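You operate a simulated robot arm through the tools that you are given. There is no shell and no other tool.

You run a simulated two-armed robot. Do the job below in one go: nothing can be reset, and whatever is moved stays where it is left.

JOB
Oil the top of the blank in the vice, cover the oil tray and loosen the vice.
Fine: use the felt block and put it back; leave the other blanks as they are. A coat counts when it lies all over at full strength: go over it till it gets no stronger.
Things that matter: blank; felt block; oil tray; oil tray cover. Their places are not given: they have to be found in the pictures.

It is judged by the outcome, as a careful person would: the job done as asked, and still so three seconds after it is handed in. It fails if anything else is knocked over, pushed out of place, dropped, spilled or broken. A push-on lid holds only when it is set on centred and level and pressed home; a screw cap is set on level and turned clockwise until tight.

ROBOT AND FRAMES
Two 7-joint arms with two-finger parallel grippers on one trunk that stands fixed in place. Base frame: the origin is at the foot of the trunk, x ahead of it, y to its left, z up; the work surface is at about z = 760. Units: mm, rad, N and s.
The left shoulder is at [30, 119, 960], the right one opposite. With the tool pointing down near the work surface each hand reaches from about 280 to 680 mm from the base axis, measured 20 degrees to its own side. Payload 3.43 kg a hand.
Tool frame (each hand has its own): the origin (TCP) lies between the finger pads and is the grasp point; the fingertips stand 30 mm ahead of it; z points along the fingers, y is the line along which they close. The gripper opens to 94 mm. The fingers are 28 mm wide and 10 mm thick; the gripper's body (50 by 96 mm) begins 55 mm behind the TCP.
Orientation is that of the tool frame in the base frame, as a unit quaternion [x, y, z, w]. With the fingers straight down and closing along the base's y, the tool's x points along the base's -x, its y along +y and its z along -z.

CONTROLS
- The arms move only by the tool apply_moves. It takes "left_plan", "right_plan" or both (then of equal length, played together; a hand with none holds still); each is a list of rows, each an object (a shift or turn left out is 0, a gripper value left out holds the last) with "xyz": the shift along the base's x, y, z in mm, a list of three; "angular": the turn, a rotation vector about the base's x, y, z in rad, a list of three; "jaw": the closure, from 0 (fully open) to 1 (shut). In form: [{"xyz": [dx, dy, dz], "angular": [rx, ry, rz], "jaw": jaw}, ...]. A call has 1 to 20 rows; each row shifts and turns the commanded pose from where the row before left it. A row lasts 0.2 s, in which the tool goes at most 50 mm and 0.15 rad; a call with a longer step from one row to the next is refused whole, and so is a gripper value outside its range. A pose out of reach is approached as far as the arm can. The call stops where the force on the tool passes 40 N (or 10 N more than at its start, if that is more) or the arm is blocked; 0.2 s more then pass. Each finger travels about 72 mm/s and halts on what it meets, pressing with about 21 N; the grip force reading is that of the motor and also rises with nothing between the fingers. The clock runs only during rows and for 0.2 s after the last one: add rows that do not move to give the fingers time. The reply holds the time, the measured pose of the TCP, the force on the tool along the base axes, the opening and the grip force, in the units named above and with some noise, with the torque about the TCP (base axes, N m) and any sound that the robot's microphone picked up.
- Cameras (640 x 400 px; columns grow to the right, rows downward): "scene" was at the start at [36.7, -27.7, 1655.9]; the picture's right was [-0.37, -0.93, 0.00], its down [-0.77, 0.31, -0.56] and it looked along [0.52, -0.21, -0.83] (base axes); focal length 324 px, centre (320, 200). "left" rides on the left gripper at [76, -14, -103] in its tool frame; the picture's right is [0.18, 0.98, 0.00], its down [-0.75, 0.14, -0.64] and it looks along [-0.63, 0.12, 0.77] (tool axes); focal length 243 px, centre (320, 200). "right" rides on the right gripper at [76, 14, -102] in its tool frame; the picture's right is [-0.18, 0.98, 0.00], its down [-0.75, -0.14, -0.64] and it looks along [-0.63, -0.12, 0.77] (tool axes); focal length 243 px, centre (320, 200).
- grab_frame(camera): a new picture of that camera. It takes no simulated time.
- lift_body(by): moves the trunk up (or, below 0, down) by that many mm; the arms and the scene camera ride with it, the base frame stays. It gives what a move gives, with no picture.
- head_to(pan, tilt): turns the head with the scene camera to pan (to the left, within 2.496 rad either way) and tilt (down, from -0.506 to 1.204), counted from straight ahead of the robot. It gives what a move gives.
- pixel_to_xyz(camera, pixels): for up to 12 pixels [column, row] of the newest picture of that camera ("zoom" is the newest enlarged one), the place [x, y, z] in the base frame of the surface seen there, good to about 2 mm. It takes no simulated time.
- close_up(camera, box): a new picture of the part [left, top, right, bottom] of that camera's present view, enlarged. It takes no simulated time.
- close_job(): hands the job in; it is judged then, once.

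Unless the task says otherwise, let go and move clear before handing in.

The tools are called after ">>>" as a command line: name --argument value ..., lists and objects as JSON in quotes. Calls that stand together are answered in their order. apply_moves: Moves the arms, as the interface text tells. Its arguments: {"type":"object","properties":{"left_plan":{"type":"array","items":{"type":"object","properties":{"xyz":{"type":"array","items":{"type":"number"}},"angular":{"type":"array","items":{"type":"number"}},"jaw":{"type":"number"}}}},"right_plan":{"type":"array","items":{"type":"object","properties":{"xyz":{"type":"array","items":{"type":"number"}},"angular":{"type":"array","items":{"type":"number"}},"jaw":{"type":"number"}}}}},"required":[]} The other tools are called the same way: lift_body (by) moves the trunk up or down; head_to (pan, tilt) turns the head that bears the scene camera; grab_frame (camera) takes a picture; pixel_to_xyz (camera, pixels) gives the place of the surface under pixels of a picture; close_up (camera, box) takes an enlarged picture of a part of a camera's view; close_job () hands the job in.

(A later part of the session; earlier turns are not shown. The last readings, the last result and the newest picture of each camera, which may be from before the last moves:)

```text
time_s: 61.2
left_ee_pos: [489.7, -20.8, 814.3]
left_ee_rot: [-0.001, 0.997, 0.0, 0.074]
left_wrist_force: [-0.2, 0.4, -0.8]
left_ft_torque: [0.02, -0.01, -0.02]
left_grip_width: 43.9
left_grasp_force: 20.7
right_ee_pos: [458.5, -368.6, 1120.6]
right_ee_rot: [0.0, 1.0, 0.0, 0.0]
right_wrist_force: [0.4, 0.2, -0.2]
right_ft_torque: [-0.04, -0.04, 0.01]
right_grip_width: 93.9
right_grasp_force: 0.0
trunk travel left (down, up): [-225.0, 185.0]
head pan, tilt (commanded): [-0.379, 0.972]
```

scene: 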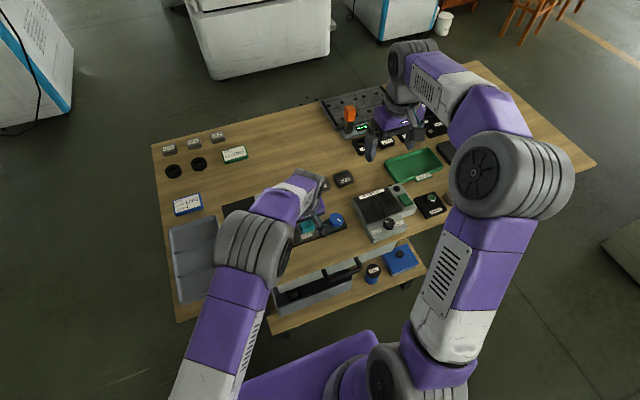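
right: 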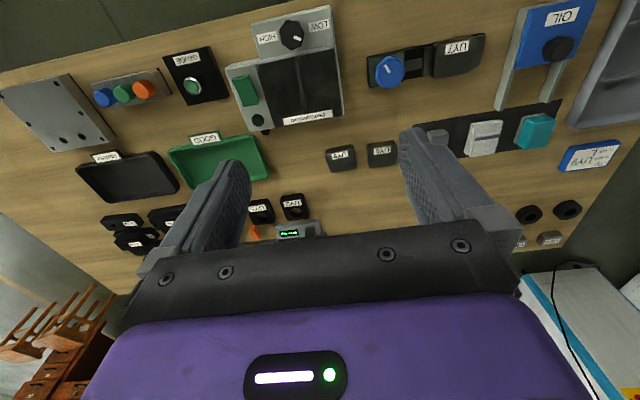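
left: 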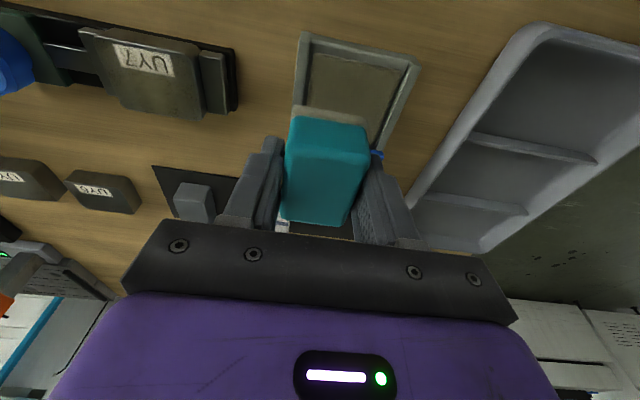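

>>> apply_moves --left_plan '[{"xyz": [0, 0, -1]}, {"xyz": [0, 0, -1]}, {"xyz": [0, 0, -0.7]}, {}, {"xyz": [0, 3, 0]}, {"xyz": [0, -3, 0]}, {"xyz": [0, -3, 0]}, {"xyz": [0, 3, 0]}, {}, {}, {}]'

>>> close_up --camera "right" --box '[360, 30, 500, 100]'

```text
time_s: 63.6
left_ee_pos: [488.8, -21.1, 812.4]
left_ee_rot: [0.001, 0.997, -0.001, 0.077]
left_wrist_force: [1.7, -5.1, 15.7]
left_ft_torque: [0.19, 0.11, 0.03]
left_grip_width: 43.6
left_grasp_force: 21.4
right_ee_pos: [458.9, -367.9, 1121.1]
right_ee_rot: [0.0, 1.0, 0.0, 0.0]
right_wrist_force: [-0.4, -0.6, -0.3]
right_ft_torque: [-0.01, -0.01, 0.03]
right_grip_width: 94.0
right_grasp_force: 0.0
trunk travel left (down, up): [-225.0, 185.0]
head pan, tilt (commanded): [-0.379, 0.972]
```

```text
4.57 times, centred on (430, 65) of right
```

zoom: 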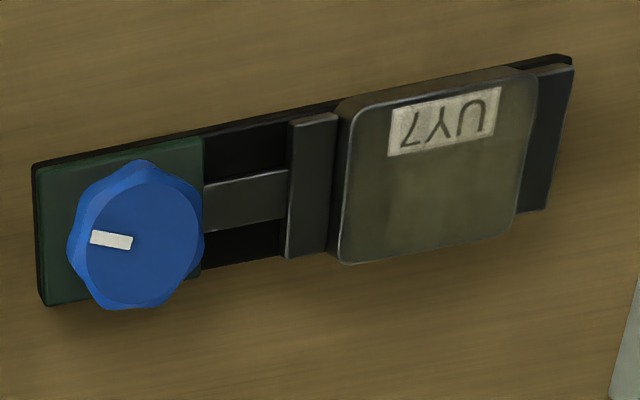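

The knob hasn't moved while I was away, so the creep comes only from pressing on the blank; I'll keep the pressure light. Back to the −y end of the blank for another pass.

>>> apply_moves --left_plan '[{"xyz": [0, 0, 10]}, {"xyz": [0, 0, 20]}, {"xyz": [0, 0, 15]}, {"xyz": [1, -20, 0]}, {"xyz": [0.5, -30, 0]}, {"xyz": [0, -30, 0]}, {"xyz": [0, -30, 0]}, {"xyz": [0, -30, 0]}, {"xyz": [0, -13, 0]}, {}, {"xyz": [0, 0, -15]}, {"xyz": [0, 0, -12]}, {"xyz": [0, 0, -4]}, {}]'

>>> apply_moves --left_plan '[{"xyz": [0, 0, -1]}, {}]'

```text
time_s: 66.6
left_ee_pos: [490.2, -174.8, 824.2]
left_ee_rot: [0.0, 0.997, -0.001, 0.075]
left_wrist_force: [0.0, -0.1, -0.4]
left_ft_torque: [-0.02, 0.01, 0.0]
left_grip_width: 43.7
left_grasp_force: 21.3
right_ee_pos: [459.5, -368.3, 1121.6]
right_ee_rot: [0.0, 1.0, 0.001, 0.0]
right_wrist_force: [-0.4, 0.7, -0.6]
right_ft_torque: [0.0, 0.02, -0.01]
right_grip_width: 94.0
right_grasp_force: 0.1
trunk travel left (down, up): [-225.0, 185.0]
head pan, tilt (commanded): [-0.379, 0.972]
```

```text
time_s: 67.2
left_ee_pos: [489.9, -174.5, 825.5]
left_ee_rot: [0.0, 0.997, 0.0, 0.075]
left_wrist_force: [-0.3, 1.0, -0.4]
left_ft_torque: [0.0, 0.01, 0.0]
left_grip_width: 43.7
left_grasp_force: 21.5
right_ee_pos: [458.7, -368.4, 1120.8]
right_ee_rot: [0.0, 1.0, 0.0, 0.0]
right_wrist_force: [-0.1, 0.3, 0.2]
right_ft_torque: [0.01, -0.02, -0.02]
right_grip_width: 94.3
right_grasp_force: 0.0
trunk travel left (down, up): [-225.0, 185.0]
head pan, tilt (commanded): [-0.379, 0.972]
```

>>> apply_moves --left_plan '[{"xyz": [0, 0, -1]}, {"xyz": [0, 0, -0.5]}, {}]'

```text
time_s: 68.0
left_ee_pos: [489.6, -174.9, 823.4]
left_ee_rot: [0.0, 0.997, -0.001, 0.076]
left_wrist_force: [-0.5, 1.7, 6.4]
left_ft_torque: [0.23, 0.08, -0.01]
left_grip_width: 43.7
left_grasp_force: 20.8
right_ee_pos: [458.1, -368.3, 1122.4]
right_ee_rot: [0.001, 1.0, 0.0, 0.0]
right_wrist_force: [-0.6, -0.8, 0.8]
right_ft_torque: [0.01, 0.01, -0.01]
right_grip_width: 93.6
right_grasp_force: 0.0
trunk travel left (down, up): [-225.0, 185.0]
head pan, tilt (commanded): [-0.379, 0.972]
```

Contact at 6.4 N. Making the stroke with dwell and small x-rubs at both ends.

>>> apply_moves --left_plan '[{"xyz": [2, 0, -0.2]}, {"xyz": [-2, 0, 0]}, {"xyz": [-2, 0, 0]}, {"xyz": [2, 0, 0]}, {}, {"xyz": [0, 3, 0]}, {"xyz": [0, 4, 0]}, {"xyz": [0, 4, 0]}, {"xyz": [0, 4, 0]}, {"xyz": [0, 4, 0]}, {"xyz": [0, 4, 0]}, {"xyz": [0, 4, 0]}, {"xyz": [0, 3, 0]}, {"xyz": [2, 0, 0]}, {"xyz": [-2, 0, 0]}, {"xyz": [-2, 0, 0]}, {"xyz": [2, 0, 0]}, {}, {}, {}]'

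>>> apply_moves --left_plan '[{"xyz": [0, 0, 5]}, {"xyz": [0, -14, 3]}, {"xyz": [0, -15, 0]}, {"xyz": [0, 0, -4]}, {"xyz": [0, 0, -2.5]}, {}]'

```text
time_s: 72.2
left_ee_pos: [489.3, -142.6, 823.7]
left_ee_rot: [0.001, 0.997, 0.0, 0.076]
left_wrist_force: [-1.7, 2.1, 24.4]
left_ft_torque: [-0.35, 0.15, 0.09]
left_grip_width: 43.7
left_grasp_force: 21.3
right_ee_pos: [458.5, -367.7, 1121.1]
right_ee_rot: [0.001, 1.0, 0.0, 0.001]
right_wrist_force: [0.0, 0.2, -0.3]
right_ft_torque: [0.0, 0.0, -0.03]
right_grip_width: 94.0
right_grasp_force: 0.1
trunk travel left (down, up): [-225.0, 185.0]
head pan, tilt (commanded): [-0.379, 0.972]
```

```text
time_s: 73.6
left_ee_pos: [490.6, -173.2, 823.6]
left_ee_rot: [0.0, 0.997, -0.001, 0.075]
left_wrist_force: [0.1, 0.0, 1.0]
left_ft_torque: [0.01, 0.02, 0.01]
left_grip_width: 43.8
left_grasp_force: 20.6
right_ee_pos: [458.0, -368.6, 1120.1]
right_ee_rot: [0.0, 1.0, 0.0, 0.0]
right_wrist_force: [1.1, 0.5, 0.8]
right_ft_torque: [0.01, 0.01, -0.03]
right_grip_width: 94.0
right_grasp_force: 0.0
trunk travel left (down, up): [-225.0, 185.0]
head pan, tilt (commanded): [-0.379, 0.972]
```

Now a second stroke of this pass, at lighter pressure.

>>> apply_moves --left_plan '[{"xyz": [0, 0, -0.8]}, {"xyz": [2, 0, 0]}, {"xyz": [-2, 0, 0]}, {"xyz": [-2, 0, 0]}, {"xyz": [2, 0, 0]}, {}, {"xyz": [0, 4, 0]}, {"xyz": [0, 4, 0]}, {"xyz": [0, 4, 0]}, {"xyz": [0, 4, 0]}, {"xyz": [0, 4, 0]}, {"xyz": [0, 4, 0]}, {"xyz": [0, 4, 0]}, {"xyz": [2, 0, 0]}, {"xyz": [-2, 0, 0]}, {"xyz": [-2, 0, 0]}, {"xyz": [2, 0, 0]}, {}, {}]'

>>> apply_moves --left_plan '[{"xyz": [0, 0, 8]}, {"xyz": [0, 10, 20]}, {"xyz": [0, 30, 15]}, {"xyz": [0, 40, 0]}, {"xyz": [0, 30, 0]}, {}]'

>>> close_up --camera "scene" --box '[280, 205, 360, 255]'

>>> close_up --camera "scene" --box '[290, 218, 330, 248]'

>>> close_up --camera "left" --box '[20, 10, 220, 130]'

>>> close_up --camera "right" --box '[360, 30, 500, 100]'

```text
time_s: 77.6
left_ee_pos: [489.8, -146.6, 824.1]
left_ee_rot: [0.001, 0.997, 0.0, 0.075]
left_wrist_force: [-0.9, 0.8, 3.7]
left_ft_torque: [-0.11, 0.14, -0.01]
left_grip_width: 43.8
left_grasp_force: 21.5
right_ee_pos: [459.2, -369.1, 1121.6]
right_ee_rot: [0.001, 1.0, 0.0, 0.0]
right_wrist_force: [-0.4, -0.9, 0.0]
right_ft_torque: [0.01, 0.0, 0.03]
right_grip_width: 93.9
right_grasp_force: 0.2
trunk travel left (down, up): [-225.0, 185.0]
head pan, tilt (commanded): [-0.379, 0.972]
```

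```text
time_s: 79.0
left_ee_pos: [491.8, -34.4, 865.3]
left_ee_rot: [0.0, 0.997, 0.0, 0.074]
left_wrist_force: [0.2, -0.6, 0.2]
left_ft_torque: [0.03, -0.02, 0.0]
left_grip_width: 43.6
left_grasp_force: 21.3
right_ee_pos: [457.9, -368.0, 1121.7]
right_ee_rot: [0.0, 1.0, 0.0, -0.001]
right_wrist_force: [0.2, -0.1, -0.7]
right_ft_torque: [0.01, 0.03, -0.02]
right_grip_width: 94.0
right_grasp_force: 0.1
trunk travel left (down, up): [-225.0, 185.0]
head pan, tilt (commanded): [-0.379, 0.972]
```

```text
8.00 times, centred on (320, 230) of scene
```

zoom: 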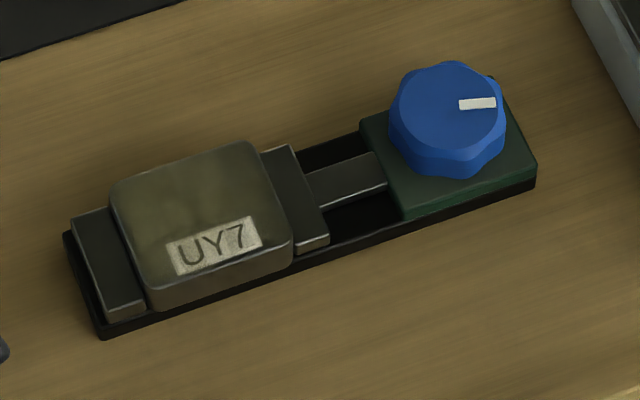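

```text
13.33 times, centred on (310, 233) of scene
```

zoom: 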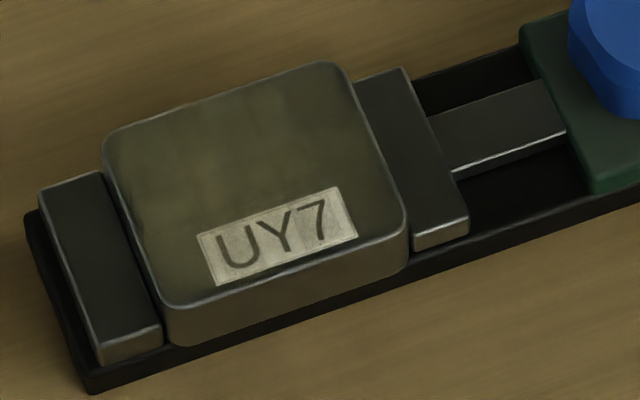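

```text
3.20 times, centred on (120, 70) of left
```

zoom: 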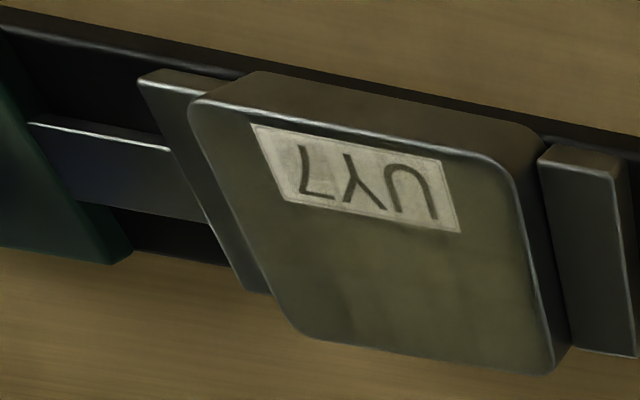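

```text
4.57 times, centred on (430, 65) of right
```

zoom: 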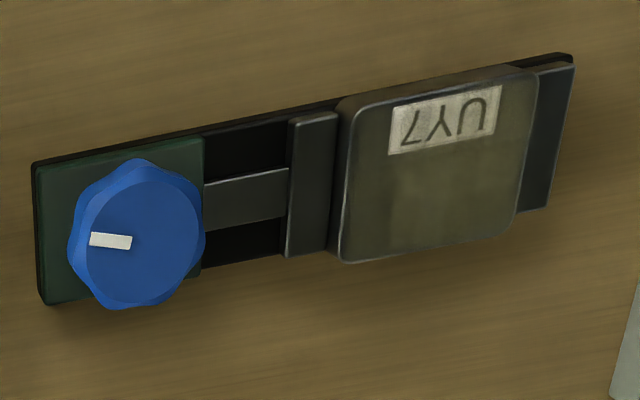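

The third pass changed little, but I want a closer look at the −y edge of the blank. I'll bring the right hand nearer (it also has to reach the vice knob later) and view the blank from there.

>>> apply_moves --right_plan '[{"xyz": [0, 20, -30]}, {"xyz": [0, 25, -35]}, {"xyz": [0, 25, -35]}, {"xyz": [0, 20, -30]}, {"xyz": [0, 10, -20]}, {}]'

>>> grab_frame --camera "right"

```text
time_s: 80.4
left_ee_pos: [490.1, -34.6, 866.3]
left_ee_rot: [-0.001, 0.997, 0.0, 0.075]
left_wrist_force: [-1.1, 0.2, -0.9]
left_ft_torque: [0.0, 0.01, 0.01]
left_grip_width: 43.4
left_grasp_force: 21.0
right_ee_pos: [456.7, -267.1, 971.8]
right_ee_rot: [0.0, 1.0, 0.0, 0.0]
right_wrist_force: [-0.5, -0.7, -0.6]
right_ft_torque: [0.01, -0.01, -0.03]
right_grip_width: 94.1
right_grasp_force: 0.0
trunk travel left (down, up): [-225.0, 185.0]
head pan, tilt (commanded): [-0.379, 0.972]
```

```text
taken
```

right: 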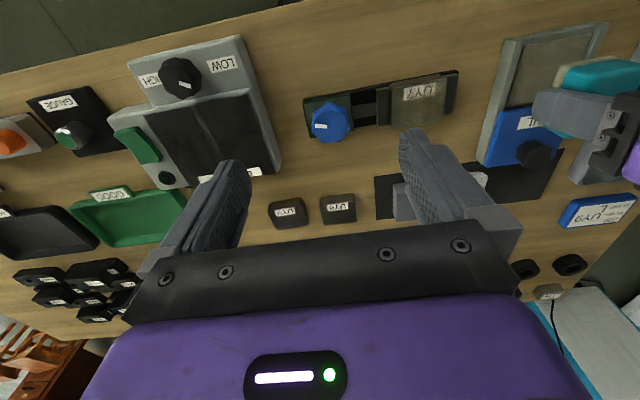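

>>> close_up --camera "right" --box '[370, 65, 470, 135]'

>>> close_up --camera "right" --box '[290, 60, 480, 180]'

```text
5.71 times, centred on (420, 100) of right
```

zoom: 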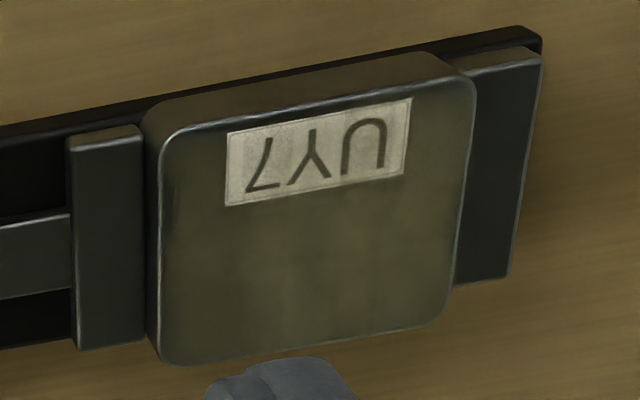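

```text
3.33 times, centred on (385, 120) of right
```

zoom: 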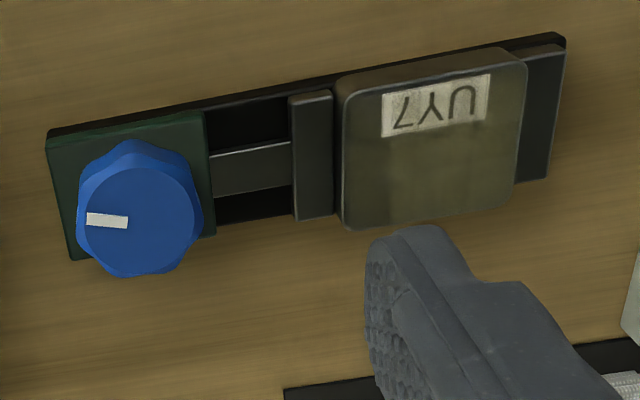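

The top looks coated but the outer few mm, e.g. zoom (170,200), seem slightly darker. I'll retract the right hand and reload the felt, then do wider passes that overrun the edges more.

>>> apply_moves --right_plan '[{"xyz": [0, -20, 30]}, {"xyz": [0, -25, 35]}, {"xyz": [0, -25, 35]}, {"xyz": [0, -20, 30]}, {"xyz": [0, -10, 20]}, {}, {}]' --left_plan '[{"xyz": [-1, 7, -10]}, {"xyz": [0, 7, -20]}, {"xyz": [0, 0, -12]}, {"xyz": [0, 0, -6]}, {"xyz": [0, 0, -3]}, {"xyz": [0, 0, -1]}, {}]'

>>> apply_moves --left_plan '[{"xyz": [0, 0, -1]}, {"xyz": [0, 0, -0.7]}, {}]'

```text
time_s: 82.0
left_ee_pos: [489.8, -20.2, 815.7]
left_ee_rot: [0.0, 0.997, 0.0, 0.075]
left_wrist_force: [-0.4, 0.1, 0.4]
left_ft_torque: [-0.04, -0.02, 0.01]
left_grip_width: 43.7
left_grasp_force: 21.5
right_ee_pos: [459.3, -368.4, 1122.7]
right_ee_rot: [-0.001, 1.0, 0.0, 0.0]
right_wrist_force: [-0.5, 0.1, 0.8]
right_ft_torque: [0.0, 0.03, 0.01]
right_grip_width: 94.0
right_grasp_force: 0.2
trunk travel left (down, up): [-225.0, 185.0]
head pan, tilt (commanded): [-0.379, 0.972]
```

```text
time_s: 82.8
left_ee_pos: [489.3, -20.6, 812.2]
left_ee_rot: [0.0, 0.997, 0.0, 0.075]
left_wrist_force: [-0.7, -0.2, -0.6]
left_ft_torque: [0.01, 0.01, 0.0]
left_grip_width: 43.9
left_grasp_force: 21.2
right_ee_pos: [459.7, -367.4, 1122.9]
right_ee_rot: [0.0, 1.0, 0.001, 0.0]
right_wrist_force: [0.2, 0.6, 0.0]
right_ft_torque: [-0.01, 0.02, -0.02]
right_grip_width: 94.0
right_grasp_force: 0.1
trunk travel left (down, up): [-225.0, 185.0]
head pan, tilt (commanded): [-0.379, 0.972]
```

>>> apply_moves --left_plan '[{"xyz": [0, 0, -1]}, {"xyz": [0, 0, -0.7]}, {}, {}, {"xyz": [0, 3, 0]}, {"xyz": [0, -3, 0]}, {"xyz": [0, -3, 0]}, {"xyz": [0, 3, 0]}, {}, {}, {}]'

>>> apply_moves --left_plan '[{"xyz": [0, 0, 10]}, {"xyz": [0, 0, 20]}, {"xyz": [0, 0, 15]}, {"xyz": [0, -20, 0]}, {"xyz": [0.5, -30, 0]}, {"xyz": [0, -30, 0]}, {"xyz": [0, -30, 0]}, {"xyz": [0, -30, 0]}, {"xyz": [0, -18, 0]}, {}, {"xyz": [0, 0, -15]}, {"xyz": [0, 0, -12]}, {"xyz": [0, 0, -4]}, {}]'

>>> apply_moves --left_plan '[{"xyz": [0, 0, -1]}, {}]'

```text
time_s: 85.2
left_ee_pos: [490.4, -20.9, 811.5]
left_ee_rot: [0.0, 0.997, 0.0, 0.076]
left_wrist_force: [0.2, -5.4, 14.3]
left_ft_torque: [0.18, 0.09, 0.0]
left_grip_width: 43.3
left_grasp_force: 20.6
right_ee_pos: [457.6, -366.8, 1122.2]
right_ee_rot: [-0.001, 1.0, 0.0, 0.0]
right_wrist_force: [0.2, 1.1, 0.3]
right_ft_torque: [0.02, 0.02, 0.04]
right_grip_width: 94.0
right_grasp_force: 0.1
trunk travel left (down, up): [-225.0, 185.0]
head pan, tilt (commanded): [-0.379, 0.972]
```

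```text
time_s: 88.2
left_ee_pos: [489.5, -179.2, 824.0]
left_ee_rot: [0.0, 0.997, 0.0, 0.075]
left_wrist_force: [0.2, -1.9, -0.7]
left_ft_torque: [-0.05, 0.02, 0.02]
left_grip_width: 43.7
left_grasp_force: 20.5
right_ee_pos: [459.6, -366.8, 1122.3]
right_ee_rot: [0.0, 1.0, 0.001, -0.001]
right_wrist_force: [0.7, 1.7, 0.2]
right_ft_torque: [0.02, -0.02, -0.01]
right_grip_width: 94.2
right_grasp_force: 0.1
trunk travel left (down, up): [-225.0, 185.0]
head pan, tilt (commanded): [-0.379, 0.972]
```

```text
time_s: 88.8
left_ee_pos: [490.3, -178.9, 822.4]
left_ee_rot: [0.0, 0.997, 0.0, 0.076]
left_wrist_force: [-0.5, -1.0, 4.0]
left_ft_torque: [0.14, 0.03, -0.03]
left_grip_width: 43.6
left_grasp_force: 20.7
right_ee_pos: [458.3, -366.9, 1122.2]
right_ee_rot: [0.0, 1.0, -0.001, 0.0]
right_wrist_force: [0.8, -0.5, 0.0]
right_ft_torque: [-0.01, -0.01, 0.01]
right_grip_width: 94.1
right_grasp_force: 0.0
trunk travel left (down, up): [-225.0, 185.0]
head pan, tilt (commanded): [-0.379, 0.972]
```

Contact is at 4 N at y −179. Wider pass now: x-rubs of ±4 mm at three stations, strokes only in +y.

>>> apply_moves --left_plan '[{"xyz": [4, 0, -0.4]}, {"xyz": [-4, 0, 0]}, {"xyz": [-4, 0, 0]}, {"xyz": [4, 0, 0]}, {}, {"xyz": [0, 5, 0]}, {"xyz": [0, 5, 0]}, {"xyz": [0, 5, 0]}, {"xyz": [0, 4, 0]}, {"xyz": [4, 0, 0]}, {"xyz": [-4, 0, 0]}, {"xyz": [-4, 0, 0]}, {"xyz": [4, 0, 0]}, {}, {"xyz": [0, 5, 0]}, {"xyz": [0, 5, 0]}, {"xyz": [0, 5, 0]}, {"xyz": [0, 4, 0]}, {}]'

>>> apply_moves --left_plan '[{"xyz": [4, 0, 0]}, {"xyz": [-4, 0, 0]}, {"xyz": [-4, 0, 0]}, {"xyz": [4, 0, 0]}, {}, {}]'

>>> apply_moves --left_plan '[{"xyz": [0, 0, 5]}, {"xyz": [0, -19, 3]}, {"xyz": [0, -19, 0]}, {"xyz": [0, 0, -4]}, {"xyz": [0, 0, -2.5]}, {}]'

```text
time_s: 92.8
left_ee_pos: [490.9, -141.1, 823.3]
left_ee_rot: [-0.001, 0.997, -0.001, 0.076]
left_wrist_force: [-0.9, -3.3, 11.0]
left_ft_torque: [-0.33, 0.13, 0.02]
left_grip_width: 43.8
left_grasp_force: 21.3
right_ee_pos: [458.8, -367.3, 1122.6]
right_ee_rot: [0.0, 1.0, 0.0, 0.0]
right_wrist_force: [-0.1, 0.1, -0.1]
right_ft_torque: [-0.02, 0.0, -0.02]
right_grip_width: 93.9
right_grasp_force: 0.0
trunk travel left (down, up): [-225.0, 185.0]
head pan, tilt (commanded): [-0.379, 0.972]
```

```text
time_s: 94.2
left_ee_pos: [490.0, -140.1, 824.5]
left_ee_rot: [0.0, 0.997, 0.0, 0.075]
left_wrist_force: [-2.9, 0.1, 6.3]
left_ft_torque: [-0.18, 0.14, -0.05]
left_grip_width: 43.7
left_grasp_force: 21.9
right_ee_pos: [458.7, -367.3, 1121.6]
right_ee_rot: [0.001, 1.0, -0.001, 0.0]
right_wrist_force: [0.7, -0.3, -0.4]
right_ft_torque: [0.0, 0.02, 0.06]
right_grip_width: 94.1
right_grasp_force: 0.1
trunk travel left (down, up): [-225.0, 185.0]
head pan, tilt (commanded): [-0.379, 0.972]
```

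```text
time_s: 95.6
left_ee_pos: [489.5, -179.1, 825.4]
left_ee_rot: [0.0, 0.997, 0.0, 0.074]
left_wrist_force: [-0.1, 0.2, -0.9]
left_ft_torque: [0.0, 0.03, 0.03]
left_grip_width: 43.8
left_grasp_force: 21.0
right_ee_pos: [459.0, -367.2, 1120.5]
right_ee_rot: [0.0, 1.0, 0.0, -0.001]
right_wrist_force: [-0.3, -0.4, -0.1]
right_ft_torque: [0.02, -0.01, -0.03]
right_grip_width: 94.1
right_grasp_force: 0.1
trunk travel left (down, up): [-225.0, 185.0]
head pan, tilt (commanded): [-0.379, 0.972]
```

>>> apply_moves --left_plan '[{"xyz": [0, 0, -1.2]}, {"xyz": [0, 0, -0.5]}, {}]'

```text
time_s: 96.4
left_ee_pos: [490.2, -179.7, 823.8]
left_ee_rot: [0.0, 0.997, 0.0, 0.075]
left_wrist_force: [-1.0, -0.6, 1.1]
left_ft_torque: [0.01, 0.04, 0.0]
left_grip_width: 43.6
left_grasp_force: 21.1
right_ee_pos: [459.0, -366.1, 1121.0]
right_ee_rot: [0.0, 1.0, 0.0, -0.001]
right_wrist_force: [0.8, 0.6, 0.6]
right_ft_torque: [0.04, 0.02, -0.03]
right_grip_width: 94.2
right_grasp_force: 0.0
trunk travel left (down, up): [-225.0, 185.0]
head pan, tilt (commanded): [-0.379, 0.972]
```

>>> apply_moves --left_plan '[{"xyz": [0, 0, -0.8]}, {"xyz": [4, 0, 0]}, {"xyz": [-4, 0, 0]}, {"xyz": [-4, 0, 0]}, {"xyz": [4, 0, 0]}, {}, {"xyz": [0, 5, 0]}, {"xyz": [0, 5, 0]}, {"xyz": [0, 5, 0]}, {"xyz": [0, 4, 0]}, {"xyz": [4, 0, 0]}, {"xyz": [-4, 0, 0]}, {"xyz": [-4, 0, 0]}, {"xyz": [4, 0, 0]}, {}, {"xyz": [0, 5, 0]}, {"xyz": [0, 5, 0]}, {"xyz": [0, 5, 0]}, {"xyz": [0, 4, 0]}, {}]'

>>> apply_moves --left_plan '[{"xyz": [4, 0, 0]}, {"xyz": [-4, 0, 0]}, {"xyz": [-4, 0, 0]}, {"xyz": [4, 0, 0]}, {}, {}, {"xyz": [0, 0, 8]}, {"xyz": [0, 10, 20]}, {"xyz": [0, 30, 15]}, {"xyz": [0, 40, 0]}, {"xyz": [0, 25, 0]}, {}]'

>>> close_up --camera "scene" --box '[280, 205, 360, 255]'

>>> close_up --camera "scene" --box '[290, 218, 330, 248]'

>>> close_up --camera "left" --box '[20, 10, 220, 130]'

>>> close_up --camera "right" --box '[360, 30, 500, 100]'

```text
time_s: 100.6
left_ee_pos: [490.7, -141.7, 823.4]
left_ee_rot: [0.0, 0.997, 0.0, 0.076]
left_wrist_force: [0.0, -6.2, 16.2]
left_ft_torque: [-0.46, 0.14, 0.07]
left_grip_width: 44.0
left_grasp_force: 20.9
right_ee_pos: [457.0, -367.4, 1123.2]
right_ee_rot: [0.0, 1.0, 0.0, 0.001]
right_wrist_force: [0.8, -0.7, -0.7]
right_ft_torque: [-0.02, 0.01, 0.0]
right_grip_width: 93.8
right_grasp_force: 0.2
trunk travel left (down, up): [-225.0, 185.0]
head pan, tilt (commanded): [-0.379, 0.972]
```

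```text
time_s: 103.2
left_ee_pos: [488.7, -36.5, 865.6]
left_ee_rot: [0.0, 0.997, 0.001, 0.074]
left_wrist_force: [-0.1, -0.4, -0.9]
left_ft_torque: [0.01, -0.03, -0.01]
left_grip_width: 43.7
left_grasp_force: 20.3
right_ee_pos: [458.7, -367.5, 1122.5]
right_ee_rot: [0.0, 1.0, -0.001, 0.0]
right_wrist_force: [-0.9, 0.4, 0.7]
right_ft_torque: [0.01, -0.01, 0.02]
right_grip_width: 94.0
right_grasp_force: 0.1
trunk travel left (down, up): [-225.0, 185.0]
head pan, tilt (commanded): [-0.379, 0.972]
```

```text
8.00 times, centred on (320, 230) of scene
```

zoom: 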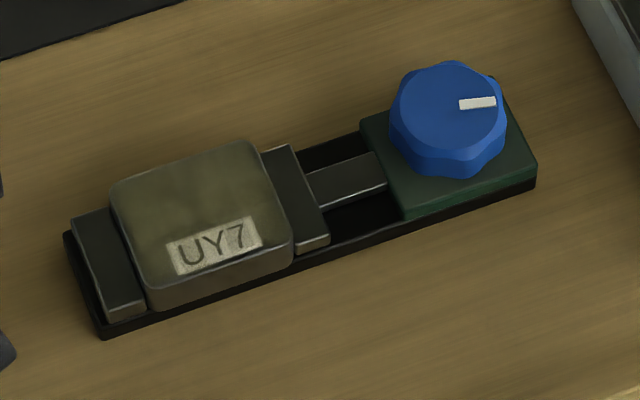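

```text
13.33 times, centred on (310, 233) of scene
```

zoom: 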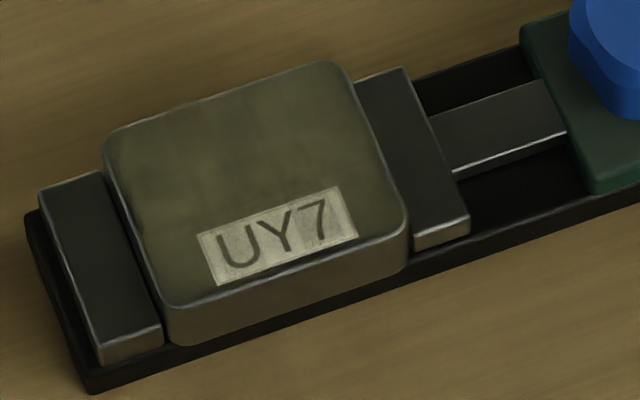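

```text
3.20 times, centred on (120, 70) of left
```

zoom: 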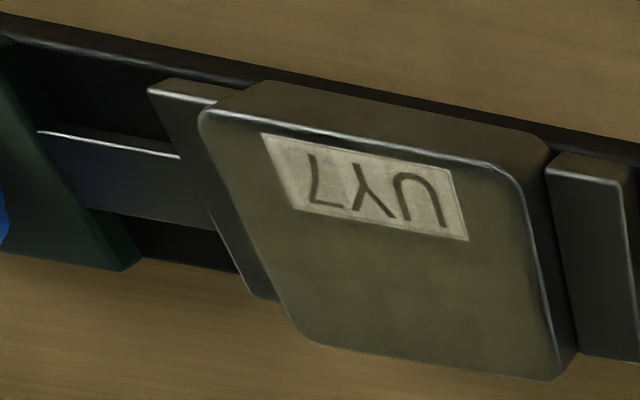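

```text
4.57 times, centred on (430, 65) of right
```

zoom: 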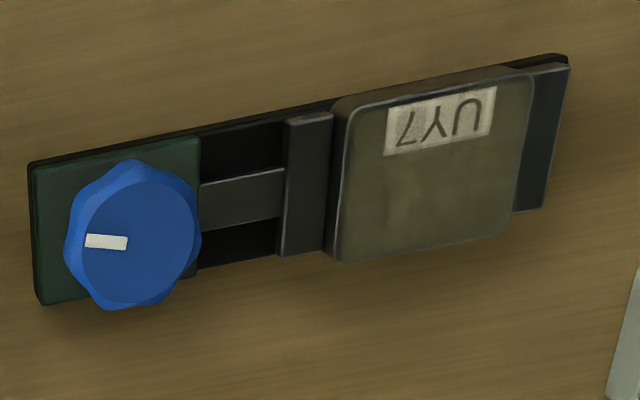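

The −y end near the "7" of the label changed in this pass (stripes at zoom (330–355,205)), so the coat is still building there. I'll zoom in on details to judge strength differences.

>>> close_up --camera "scene" --box '[294, 220, 320, 242]'

>>> close_up --camera "left" --box '[75, 30, 205, 130]'

>>> close_up --camera "right" --box '[425, 40, 485, 95]'

```text
16.00 times, centred on (307, 231) of scene
```

zoom: 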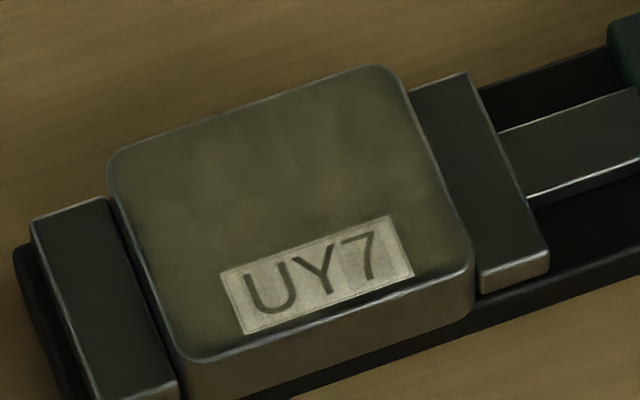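

```text
4.00 times, centred on (140, 80) of left
```

zoom: 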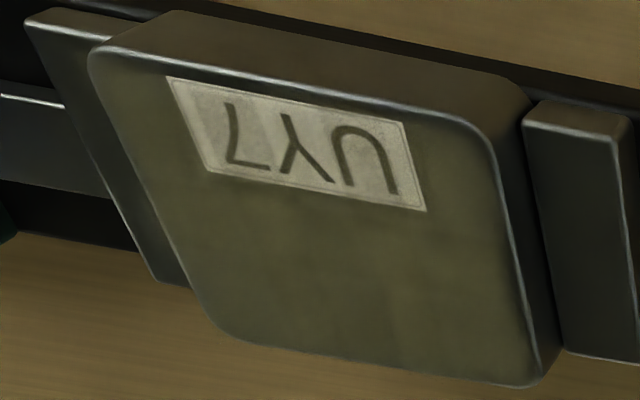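

```text
7.27 times, centred on (455, 68) of right
```

zoom: 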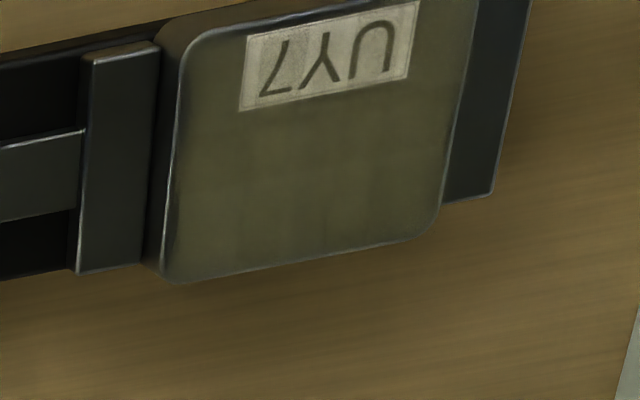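

Cell-to-cell differences are small now, but I'll keep going until there is no further change. Reloading the felt again.

>>> apply_moves --left_plan '[{"xyz": [0.5, 8, -10]}, {"xyz": [0, 8, -20]}, {"xyz": [0, 0, -12]}, {"xyz": [0, 0, -6]}, {"xyz": [0, 0, -3]}, {"xyz": [0, 0, -1.5]}, {}]'

>>> apply_moves --left_plan '[{"xyz": [0, 0, -1]}, {"xyz": [0, 0, -0.7]}, {}]'

```text
time_s: 104.8
left_ee_pos: [491.6, -20.0, 812.3]
left_ee_rot: [-0.001, 0.997, 0.0, 0.075]
left_wrist_force: [0.4, 0.7, -0.7]
left_ft_torque: [-0.01, 0.0, 0.02]
left_grip_width: 43.7
left_grasp_force: 21.2
right_ee_pos: [458.8, -367.2, 1121.9]
right_ee_rot: [0.0, 1.0, 0.0, 0.0]
right_wrist_force: [-0.4, -0.9, 0.2]
right_ft_torque: [0.0, 0.02, -0.01]
right_grip_width: 94.2
right_grasp_force: 0.0
trunk travel left (down, up): [-225.0, 185.0]
head pan, tilt (commanded): [-0.379, 0.972]
```

```text
time_s: 105.6
left_ee_pos: [491.5, -20.0, 812.2]
left_ee_rot: [0.0, 0.997, 0.001, 0.077]
left_wrist_force: [-0.4, 0.1, 6.7]
left_ft_torque: [0.1, 0.07, 0.06]
left_grip_width: 43.8
left_grasp_force: 20.5
right_ee_pos: [458.4, -366.6, 1122.4]
right_ee_rot: [0.0, 1.0, 0.0, 0.0]
right_wrist_force: [-0.1, 0.1, 0.6]
right_ft_torque: [-0.01, 0.01, -0.03]
right_grip_width: 94.0
right_grasp_force: 0.1
trunk travel left (down, up): [-225.0, 185.0]
head pan, tilt (commanded): [-0.379, 0.972]
```

>>> apply_moves --left_plan '[{"xyz": [0, 0, -0.7]}, {}, {"xyz": [-2, 3, 0]}, {"xyz": [0, -3, 0]}, {"xyz": [0, -3, 0]}, {"xyz": [0, 3, 0]}, {}, {}, {}, {}]'

>>> apply_moves --left_plan '[{"xyz": [0, 0, 10]}, {"xyz": [0, 0, 20]}, {"xyz": [0, 0, 15]}, {"xyz": [0, -20, 0]}, {"xyz": [0, -30, 0]}, {"xyz": [0, -30, 0]}, {"xyz": [0, -30, 0]}, {"xyz": [0, -30, 0]}, {"xyz": [0, -18, 0]}, {}, {"xyz": [0, 0, -15]}, {"xyz": [0, 0, -12]}, {"xyz": [0, 0, -4]}, {}]'

>>> apply_moves --left_plan '[{"xyz": [0, 0, -1]}, {}]'

```text
time_s: 107.8
left_ee_pos: [488.2, -21.1, 811.5]
left_ee_rot: [0.0, 0.997, -0.001, 0.076]
left_wrist_force: [8.9, -1.0, 26.6]
left_ft_torque: [0.58, 0.03, -0.33]
left_grip_width: 43.8
left_grasp_force: 20.9
right_ee_pos: [457.6, -366.6, 1122.9]
right_ee_rot: [0.0, 1.0, 0.0, 0.0]
right_wrist_force: [0.0, 0.4, -0.1]
right_ft_torque: [0.0, 0.02, -0.04]
right_grip_width: 94.0
right_grasp_force: 0.1
trunk travel left (down, up): [-225.0, 185.0]
head pan, tilt (commanded): [-0.379, 0.972]
```

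```text
time_s: 110.8
left_ee_pos: [487.1, -177.5, 824.5]
left_ee_rot: [0.001, 0.997, 0.001, 0.075]
left_wrist_force: [0.2, 0.7, 0.7]
left_ft_torque: [0.0, 0.01, 0.0]
left_grip_width: 43.7
left_grasp_force: 20.8
right_ee_pos: [458.9, -365.5, 1123.3]
right_ee_rot: [0.0, 1.0, 0.0, 0.0]
right_wrist_force: [0.3, -0.1, 0.9]
right_ft_torque: [0.02, -0.03, -0.03]
right_grip_width: 94.2
right_grasp_force: 0.2
trunk travel left (down, up): [-225.0, 185.0]
head pan, tilt (commanded): [-0.379, 0.972]
```

```text
time_s: 111.4
left_ee_pos: [488.2, -177.9, 822.6]
left_ee_rot: [0.001, 0.997, 0.0, 0.075]
left_wrist_force: [-0.3, 0.4, 2.7]
left_ft_torque: [0.09, 0.01, -0.02]
left_grip_width: 43.8
left_grasp_force: 21.0
right_ee_pos: [458.1, -367.6, 1121.2]
right_ee_rot: [0.0, 1.0, 0.0, 0.0]
right_wrist_force: [0.5, 0.5, 0.5]
right_ft_torque: [0.01, -0.01, -0.01]
right_grip_width: 94.5
right_grasp_force: 0.1
trunk travel left (down, up): [-225.0, 185.0]
head pan, tilt (commanded): [-0.379, 0.972]
```

Contact at 2.7 N; x is a bit near, so I'll shift +2 mm and run the pass with longer dwell at each end.

>>> apply_moves --left_plan '[{"xyz": [2, 0, -0.6]}, {"xyz": [4, 0, 0]}, {"xyz": [-4, 0, 0]}, {"xyz": [-4, 0, 0]}, {"xyz": [4, 0, 0]}, {"xyz": [4, 0, 0]}, {"xyz": [-4, 0, 0]}, {"xyz": [-4, 0, 0]}, {"xyz": [4, 0, 0]}, {}, {"xyz": [0, 5, 0]}, {"xyz": [0, 5, 0]}, {"xyz": [0, 5, 0]}, {"xyz": [0, 4, 0]}, {"xyz": [4, 0, 0]}, {"xyz": [-4, 0, 0]}, {"xyz": [-4, 0, 0]}, {"xyz": [4, 0, 0]}, {}]'

>>> apply_moves --left_plan '[{"xyz": [0, 5, 0]}, {"xyz": [0, 5, 0]}, {"xyz": [0, 5, 0]}, {"xyz": [0, 3, 0]}, {}, {"xyz": [4, 0, 0]}, {"xyz": [-4, 0, 0]}, {"xyz": [-4, 0, 0]}, {"xyz": [4, 0, 0]}, {"xyz": [4, 0, 0]}, {"xyz": [-4, 0, 0]}, {"xyz": [-4, 0, 0]}, {"xyz": [4, 0, 0]}, {}]'

>>> apply_moves --left_plan '[{"xyz": [0, 0, 8]}, {"xyz": [0, 10, 20]}, {"xyz": [0, 30, 15]}, {"xyz": [0, 40, 0]}, {"xyz": [0, 25, 0]}, {}]'

>>> close_up --camera "scene" --box '[290, 218, 330, 248]'

>>> close_up --camera "left" --box '[75, 30, 205, 130]'

>>> close_up --camera "right" --box '[425, 40, 485, 95]'

```text
time_s: 115.4
left_ee_pos: [488.1, -159.0, 823.0]
left_ee_rot: [0.0, 0.997, 0.0, 0.074]
left_wrist_force: [-4.3, -0.2, 12.0]
left_ft_torque: [0.09, 0.3, -0.01]
left_grip_width: 43.8
left_grasp_force: 21.3
right_ee_pos: [457.2, -366.3, 1122.2]
right_ee_rot: [0.001, 1.0, 0.0, 0.0]
right_wrist_force: [-0.1, 0.1, 0.3]
right_ft_torque: [-0.03, 0.04, -0.01]
right_grip_width: 94.0
right_grasp_force: 0.0
trunk travel left (down, up): [-225.0, 185.0]
head pan, tilt (commanded): [-0.379, 0.972]
```

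```text
time_s: 118.4
left_ee_pos: [489.2, -141.3, 824.2]
left_ee_rot: [0.0, 0.997, 0.0, 0.074]
left_wrist_force: [-2.5, -0.4, 8.3]
left_ft_torque: [-0.2, 0.18, -0.07]
left_grip_width: 43.8
left_grasp_force: 21.3
right_ee_pos: [458.0, -366.2, 1122.4]
right_ee_rot: [0.0, 1.0, 0.001, 0.0]
right_wrist_force: [-0.3, -0.3, 0.0]
right_ft_torque: [0.01, -0.03, -0.03]
right_grip_width: 94.2
right_grasp_force: 0.1
trunk travel left (down, up): [-225.0, 185.0]
head pan, tilt (commanded): [-0.379, 0.972]
```

```text
time_s: 119.8
left_ee_pos: [490.2, -33.8, 866.4]
left_ee_rot: [0.0, 0.997, 0.0, 0.076]
left_wrist_force: [0.8, -0.2, -0.4]
left_ft_torque: [0.02, 0.01, 0.04]
left_grip_width: 43.9
left_grasp_force: 20.7
right_ee_pos: [460.6, -367.7, 1121.9]
right_ee_rot: [0.0, 1.0, 0.0, -0.001]
right_wrist_force: [0.5, -0.2, -0.2]
right_ft_torque: [-0.01, -0.01, -0.01]
right_grip_width: 93.8
right_grasp_force: 0.0
trunk travel left (down, up): [-225.0, 185.0]
head pan, tilt (commanded): [-0.379, 0.972]
```

```text
13.33 times, centred on (310, 233) of scene
```

zoom: 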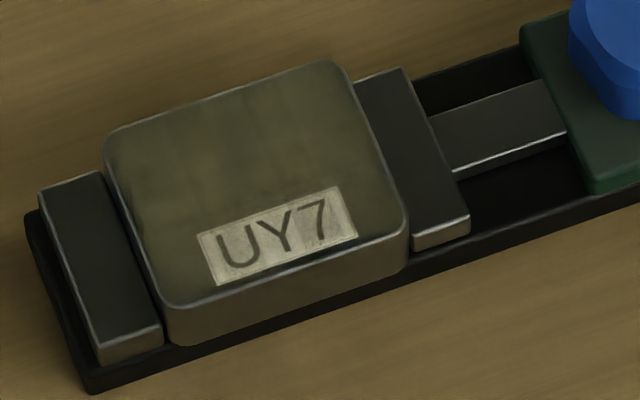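

```text
4.00 times, centred on (140, 80) of left
```

zoom: 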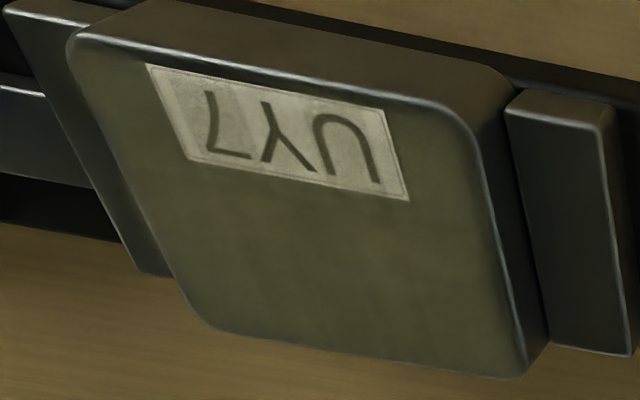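

```text
7.27 times, centred on (455, 68) of right
```

zoom: 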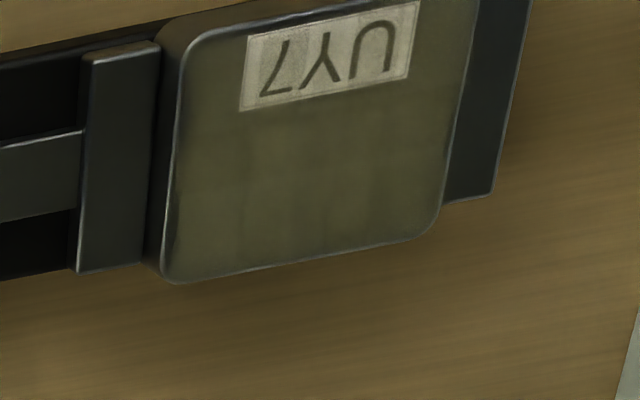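

Pass 5 looks almost the same as pass 4, so the coat is close to saturated. I'll do one more reloaded pass to confirm there is no further change.

>>> apply_moves --left_plan '[{"xyz": [-0.5, 6, -10]}, {"xyz": [0, 7, -20]}, {"xyz": [0, 0, -12]}, {"xyz": [0, 0, -6]}, {"xyz": [0, 0, -3]}, {"xyz": [0, 0, -1.5]}, {}]'

>>> apply_moves --left_plan '[{"xyz": [0, 0, -1]}, {"xyz": [0, 0, -0.7]}, {}]'

```text
time_s: 121.4
left_ee_pos: [489.6, -22.3, 813.7]
left_ee_rot: [0.0, 0.997, 0.0, 0.076]
left_wrist_force: [-1.4, 1.6, 5.4]
left_ft_torque: [-0.17, 0.06, -0.04]
left_grip_width: 43.5
left_grasp_force: 21.3
right_ee_pos: [458.0, -367.1, 1121.6]
right_ee_rot: [0.0, 1.0, 0.0, 0.0]
right_wrist_force: [-0.4, -0.5, 0.5]
right_ft_torque: [-0.03, 0.01, 0.03]
right_grip_width: 93.8
right_grasp_force: 0.1
trunk travel left (down, up): [-225.0, 185.0]
head pan, tilt (commanded): [-0.379, 0.972]
```

```text
time_s: 122.2
left_ee_pos: [491.8, -22.7, 813.5]
left_ee_rot: [0.0, 0.997, -0.001, 0.077]
left_wrist_force: [0.1, -0.7, 16.0]
left_ft_torque: [-0.53, 0.13, -0.01]
left_grip_width: 43.8
left_grasp_force: 21.3
right_ee_pos: [458.8, -367.2, 1124.3]
right_ee_rot: [0.0, 1.0, 0.0, 0.001]
right_wrist_force: [-0.2, -0.5, -0.1]
right_ft_torque: [0.04, 0.02, -0.01]
right_grip_width: 93.9
right_grasp_force: 0.1
trunk travel left (down, up): [-225.0, 185.0]
head pan, tilt (commanded): [-0.379, 0.972]
```

The torque shows the −y finger grazing the tray rim, since y is −22.7. I'll lift slightly, shift +2 mm in y and press again.

>>> apply_moves --left_plan '[{"xyz": [0, 0, 4]}, {"xyz": [-2, 2.5, 0]}, {"xyz": [0, 0, -3]}, {"xyz": [0, 0, -1]}, {"xyz": [0, 0, -1]}, {}]'

```text
time_s: 123.6
left_ee_pos: [488.3, -19.8, 810.9]
left_ee_rot: [-0.001, 0.997, 0.001, 0.075]
left_wrist_force: [-1.3, 1.0, 5.6]
left_ft_torque: [0.06, 0.09, 0.0]
left_grip_width: 43.8
left_grasp_force: 20.5
right_ee_pos: [459.1, -367.2, 1122.0]
right_ee_rot: [0.0, 1.0, 0.001, 0.0]
right_wrist_force: [0.0, 0.3, -0.1]
right_ft_torque: [-0.01, 0.02, -0.01]
right_grip_width: 94.0
right_grasp_force: 0.0
trunk travel left (down, up): [-225.0, 185.0]
head pan, tilt (commanded): [-0.379, 0.972]
```

>>> apply_moves --left_plan '[{"xyz": [0, 0, -0.6]}, {}, {"xyz": [0, 2, 0]}, {"xyz": [0, -2, 0]}, {"xyz": [0, -2, 0]}, {"xyz": [0, 2, 0]}, {}, {}, {}, {}]'

>>> apply_moves --left_plan '[{"xyz": [0, 0, 10]}, {"xyz": [0, 0, 20]}, {"xyz": [0, 0, 15]}, {"xyz": [1, -20, 0]}, {"xyz": [0, -30, 0]}, {"xyz": [0, -30, 0]}, {"xyz": [0, -30, 0]}, {"xyz": [0, -30, 0]}, {"xyz": [0, -18, 0]}, {}, {"xyz": [0, 0, -15]}, {"xyz": [0, 0, -12]}, {"xyz": [0, 0, -4]}, {}]'

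>>> apply_moves --left_plan '[{"xyz": [0, 0, -1]}, {}]'

```text
time_s: 125.8
left_ee_pos: [488.0, -20.6, 811.8]
left_ee_rot: [0.0, 0.997, -0.001, 0.076]
left_wrist_force: [-2.6, 1.3, 28.0]
left_ft_torque: [0.39, 0.33, 0.43]
left_grip_width: 43.8
left_grasp_force: 20.9
right_ee_pos: [458.1, -366.4, 1123.5]
right_ee_rot: [0.0, 1.0, 0.0, 0.002]
right_wrist_force: [0.3, -0.3, 0.6]
right_ft_torque: [-0.02, -0.01, 0.01]
right_grip_width: 94.0
right_grasp_force: 0.0
trunk travel left (down, up): [-225.0, 185.0]
head pan, tilt (commanded): [-0.379, 0.972]
```

```text
time_s: 128.8
left_ee_pos: [489.3, -179.3, 825.3]
left_ee_rot: [0.0, 0.997, 0.0, 0.075]
left_wrist_force: [-0.6, 0.1, -1.1]
left_ft_torque: [-0.02, 0.0, 0.03]
left_grip_width: 43.4
left_grasp_force: 20.4
right_ee_pos: [459.8, -367.1, 1121.1]
right_ee_rot: [0.001, 1.0, -0.001, 0.001]
right_wrist_force: [0.3, -0.3, 0.0]
right_ft_torque: [0.02, 0.01, -0.01]
right_grip_width: 94.1
right_grasp_force: 0.1
trunk travel left (down, up): [-225.0, 185.0]
head pan, tilt (commanded): [-0.379, 0.972]
```

```text
time_s: 129.4
left_ee_pos: [488.9, -178.7, 823.1]
left_ee_rot: [0.0, 0.997, 0.0, 0.075]
left_wrist_force: [0.3, -0.1, -0.4]
left_ft_torque: [-0.01, -0.03, -0.05]
left_grip_width: 43.5
left_grasp_force: 21.4
right_ee_pos: [459.0, -367.5, 1122.0]
right_ee_rot: [0.001, 1.0, 0.0, 0.0]
right_wrist_force: [0.3, -0.1, 0.1]
right_ft_torque: [0.05, -0.01, -0.01]
right_grip_width: 94.1
right_grasp_force: 0.0
trunk travel left (down, up): [-225.0, 185.0]
head pan, tilt (commanded): [-0.379, 0.972]
```

>>> apply_moves --left_plan '[{"xyz": [1, 0, -1]}, {"xyz": [0, 0, -0.4]}, {}]'

```text
time_s: 130.2
left_ee_pos: [490.0, -179.2, 823.4]
left_ee_rot: [0.001, 0.997, -0.001, 0.077]
left_wrist_force: [-1.3, -1.0, 15.9]
left_ft_torque: [0.36, 0.23, 0.04]
left_grip_width: 43.7
left_grasp_force: 21.2
right_ee_pos: [458.7, -366.9, 1122.6]
right_ee_rot: [0.0, 1.0, 0.001, 0.001]
right_wrist_force: [0.3, -1.3, 0.7]
right_ft_torque: [0.02, 0.0, 0.03]
right_grip_width: 94.1
right_grasp_force: 0.1
trunk travel left (down, up): [-225.0, 185.0]
head pan, tilt (commanded): [-0.379, 0.972]
```

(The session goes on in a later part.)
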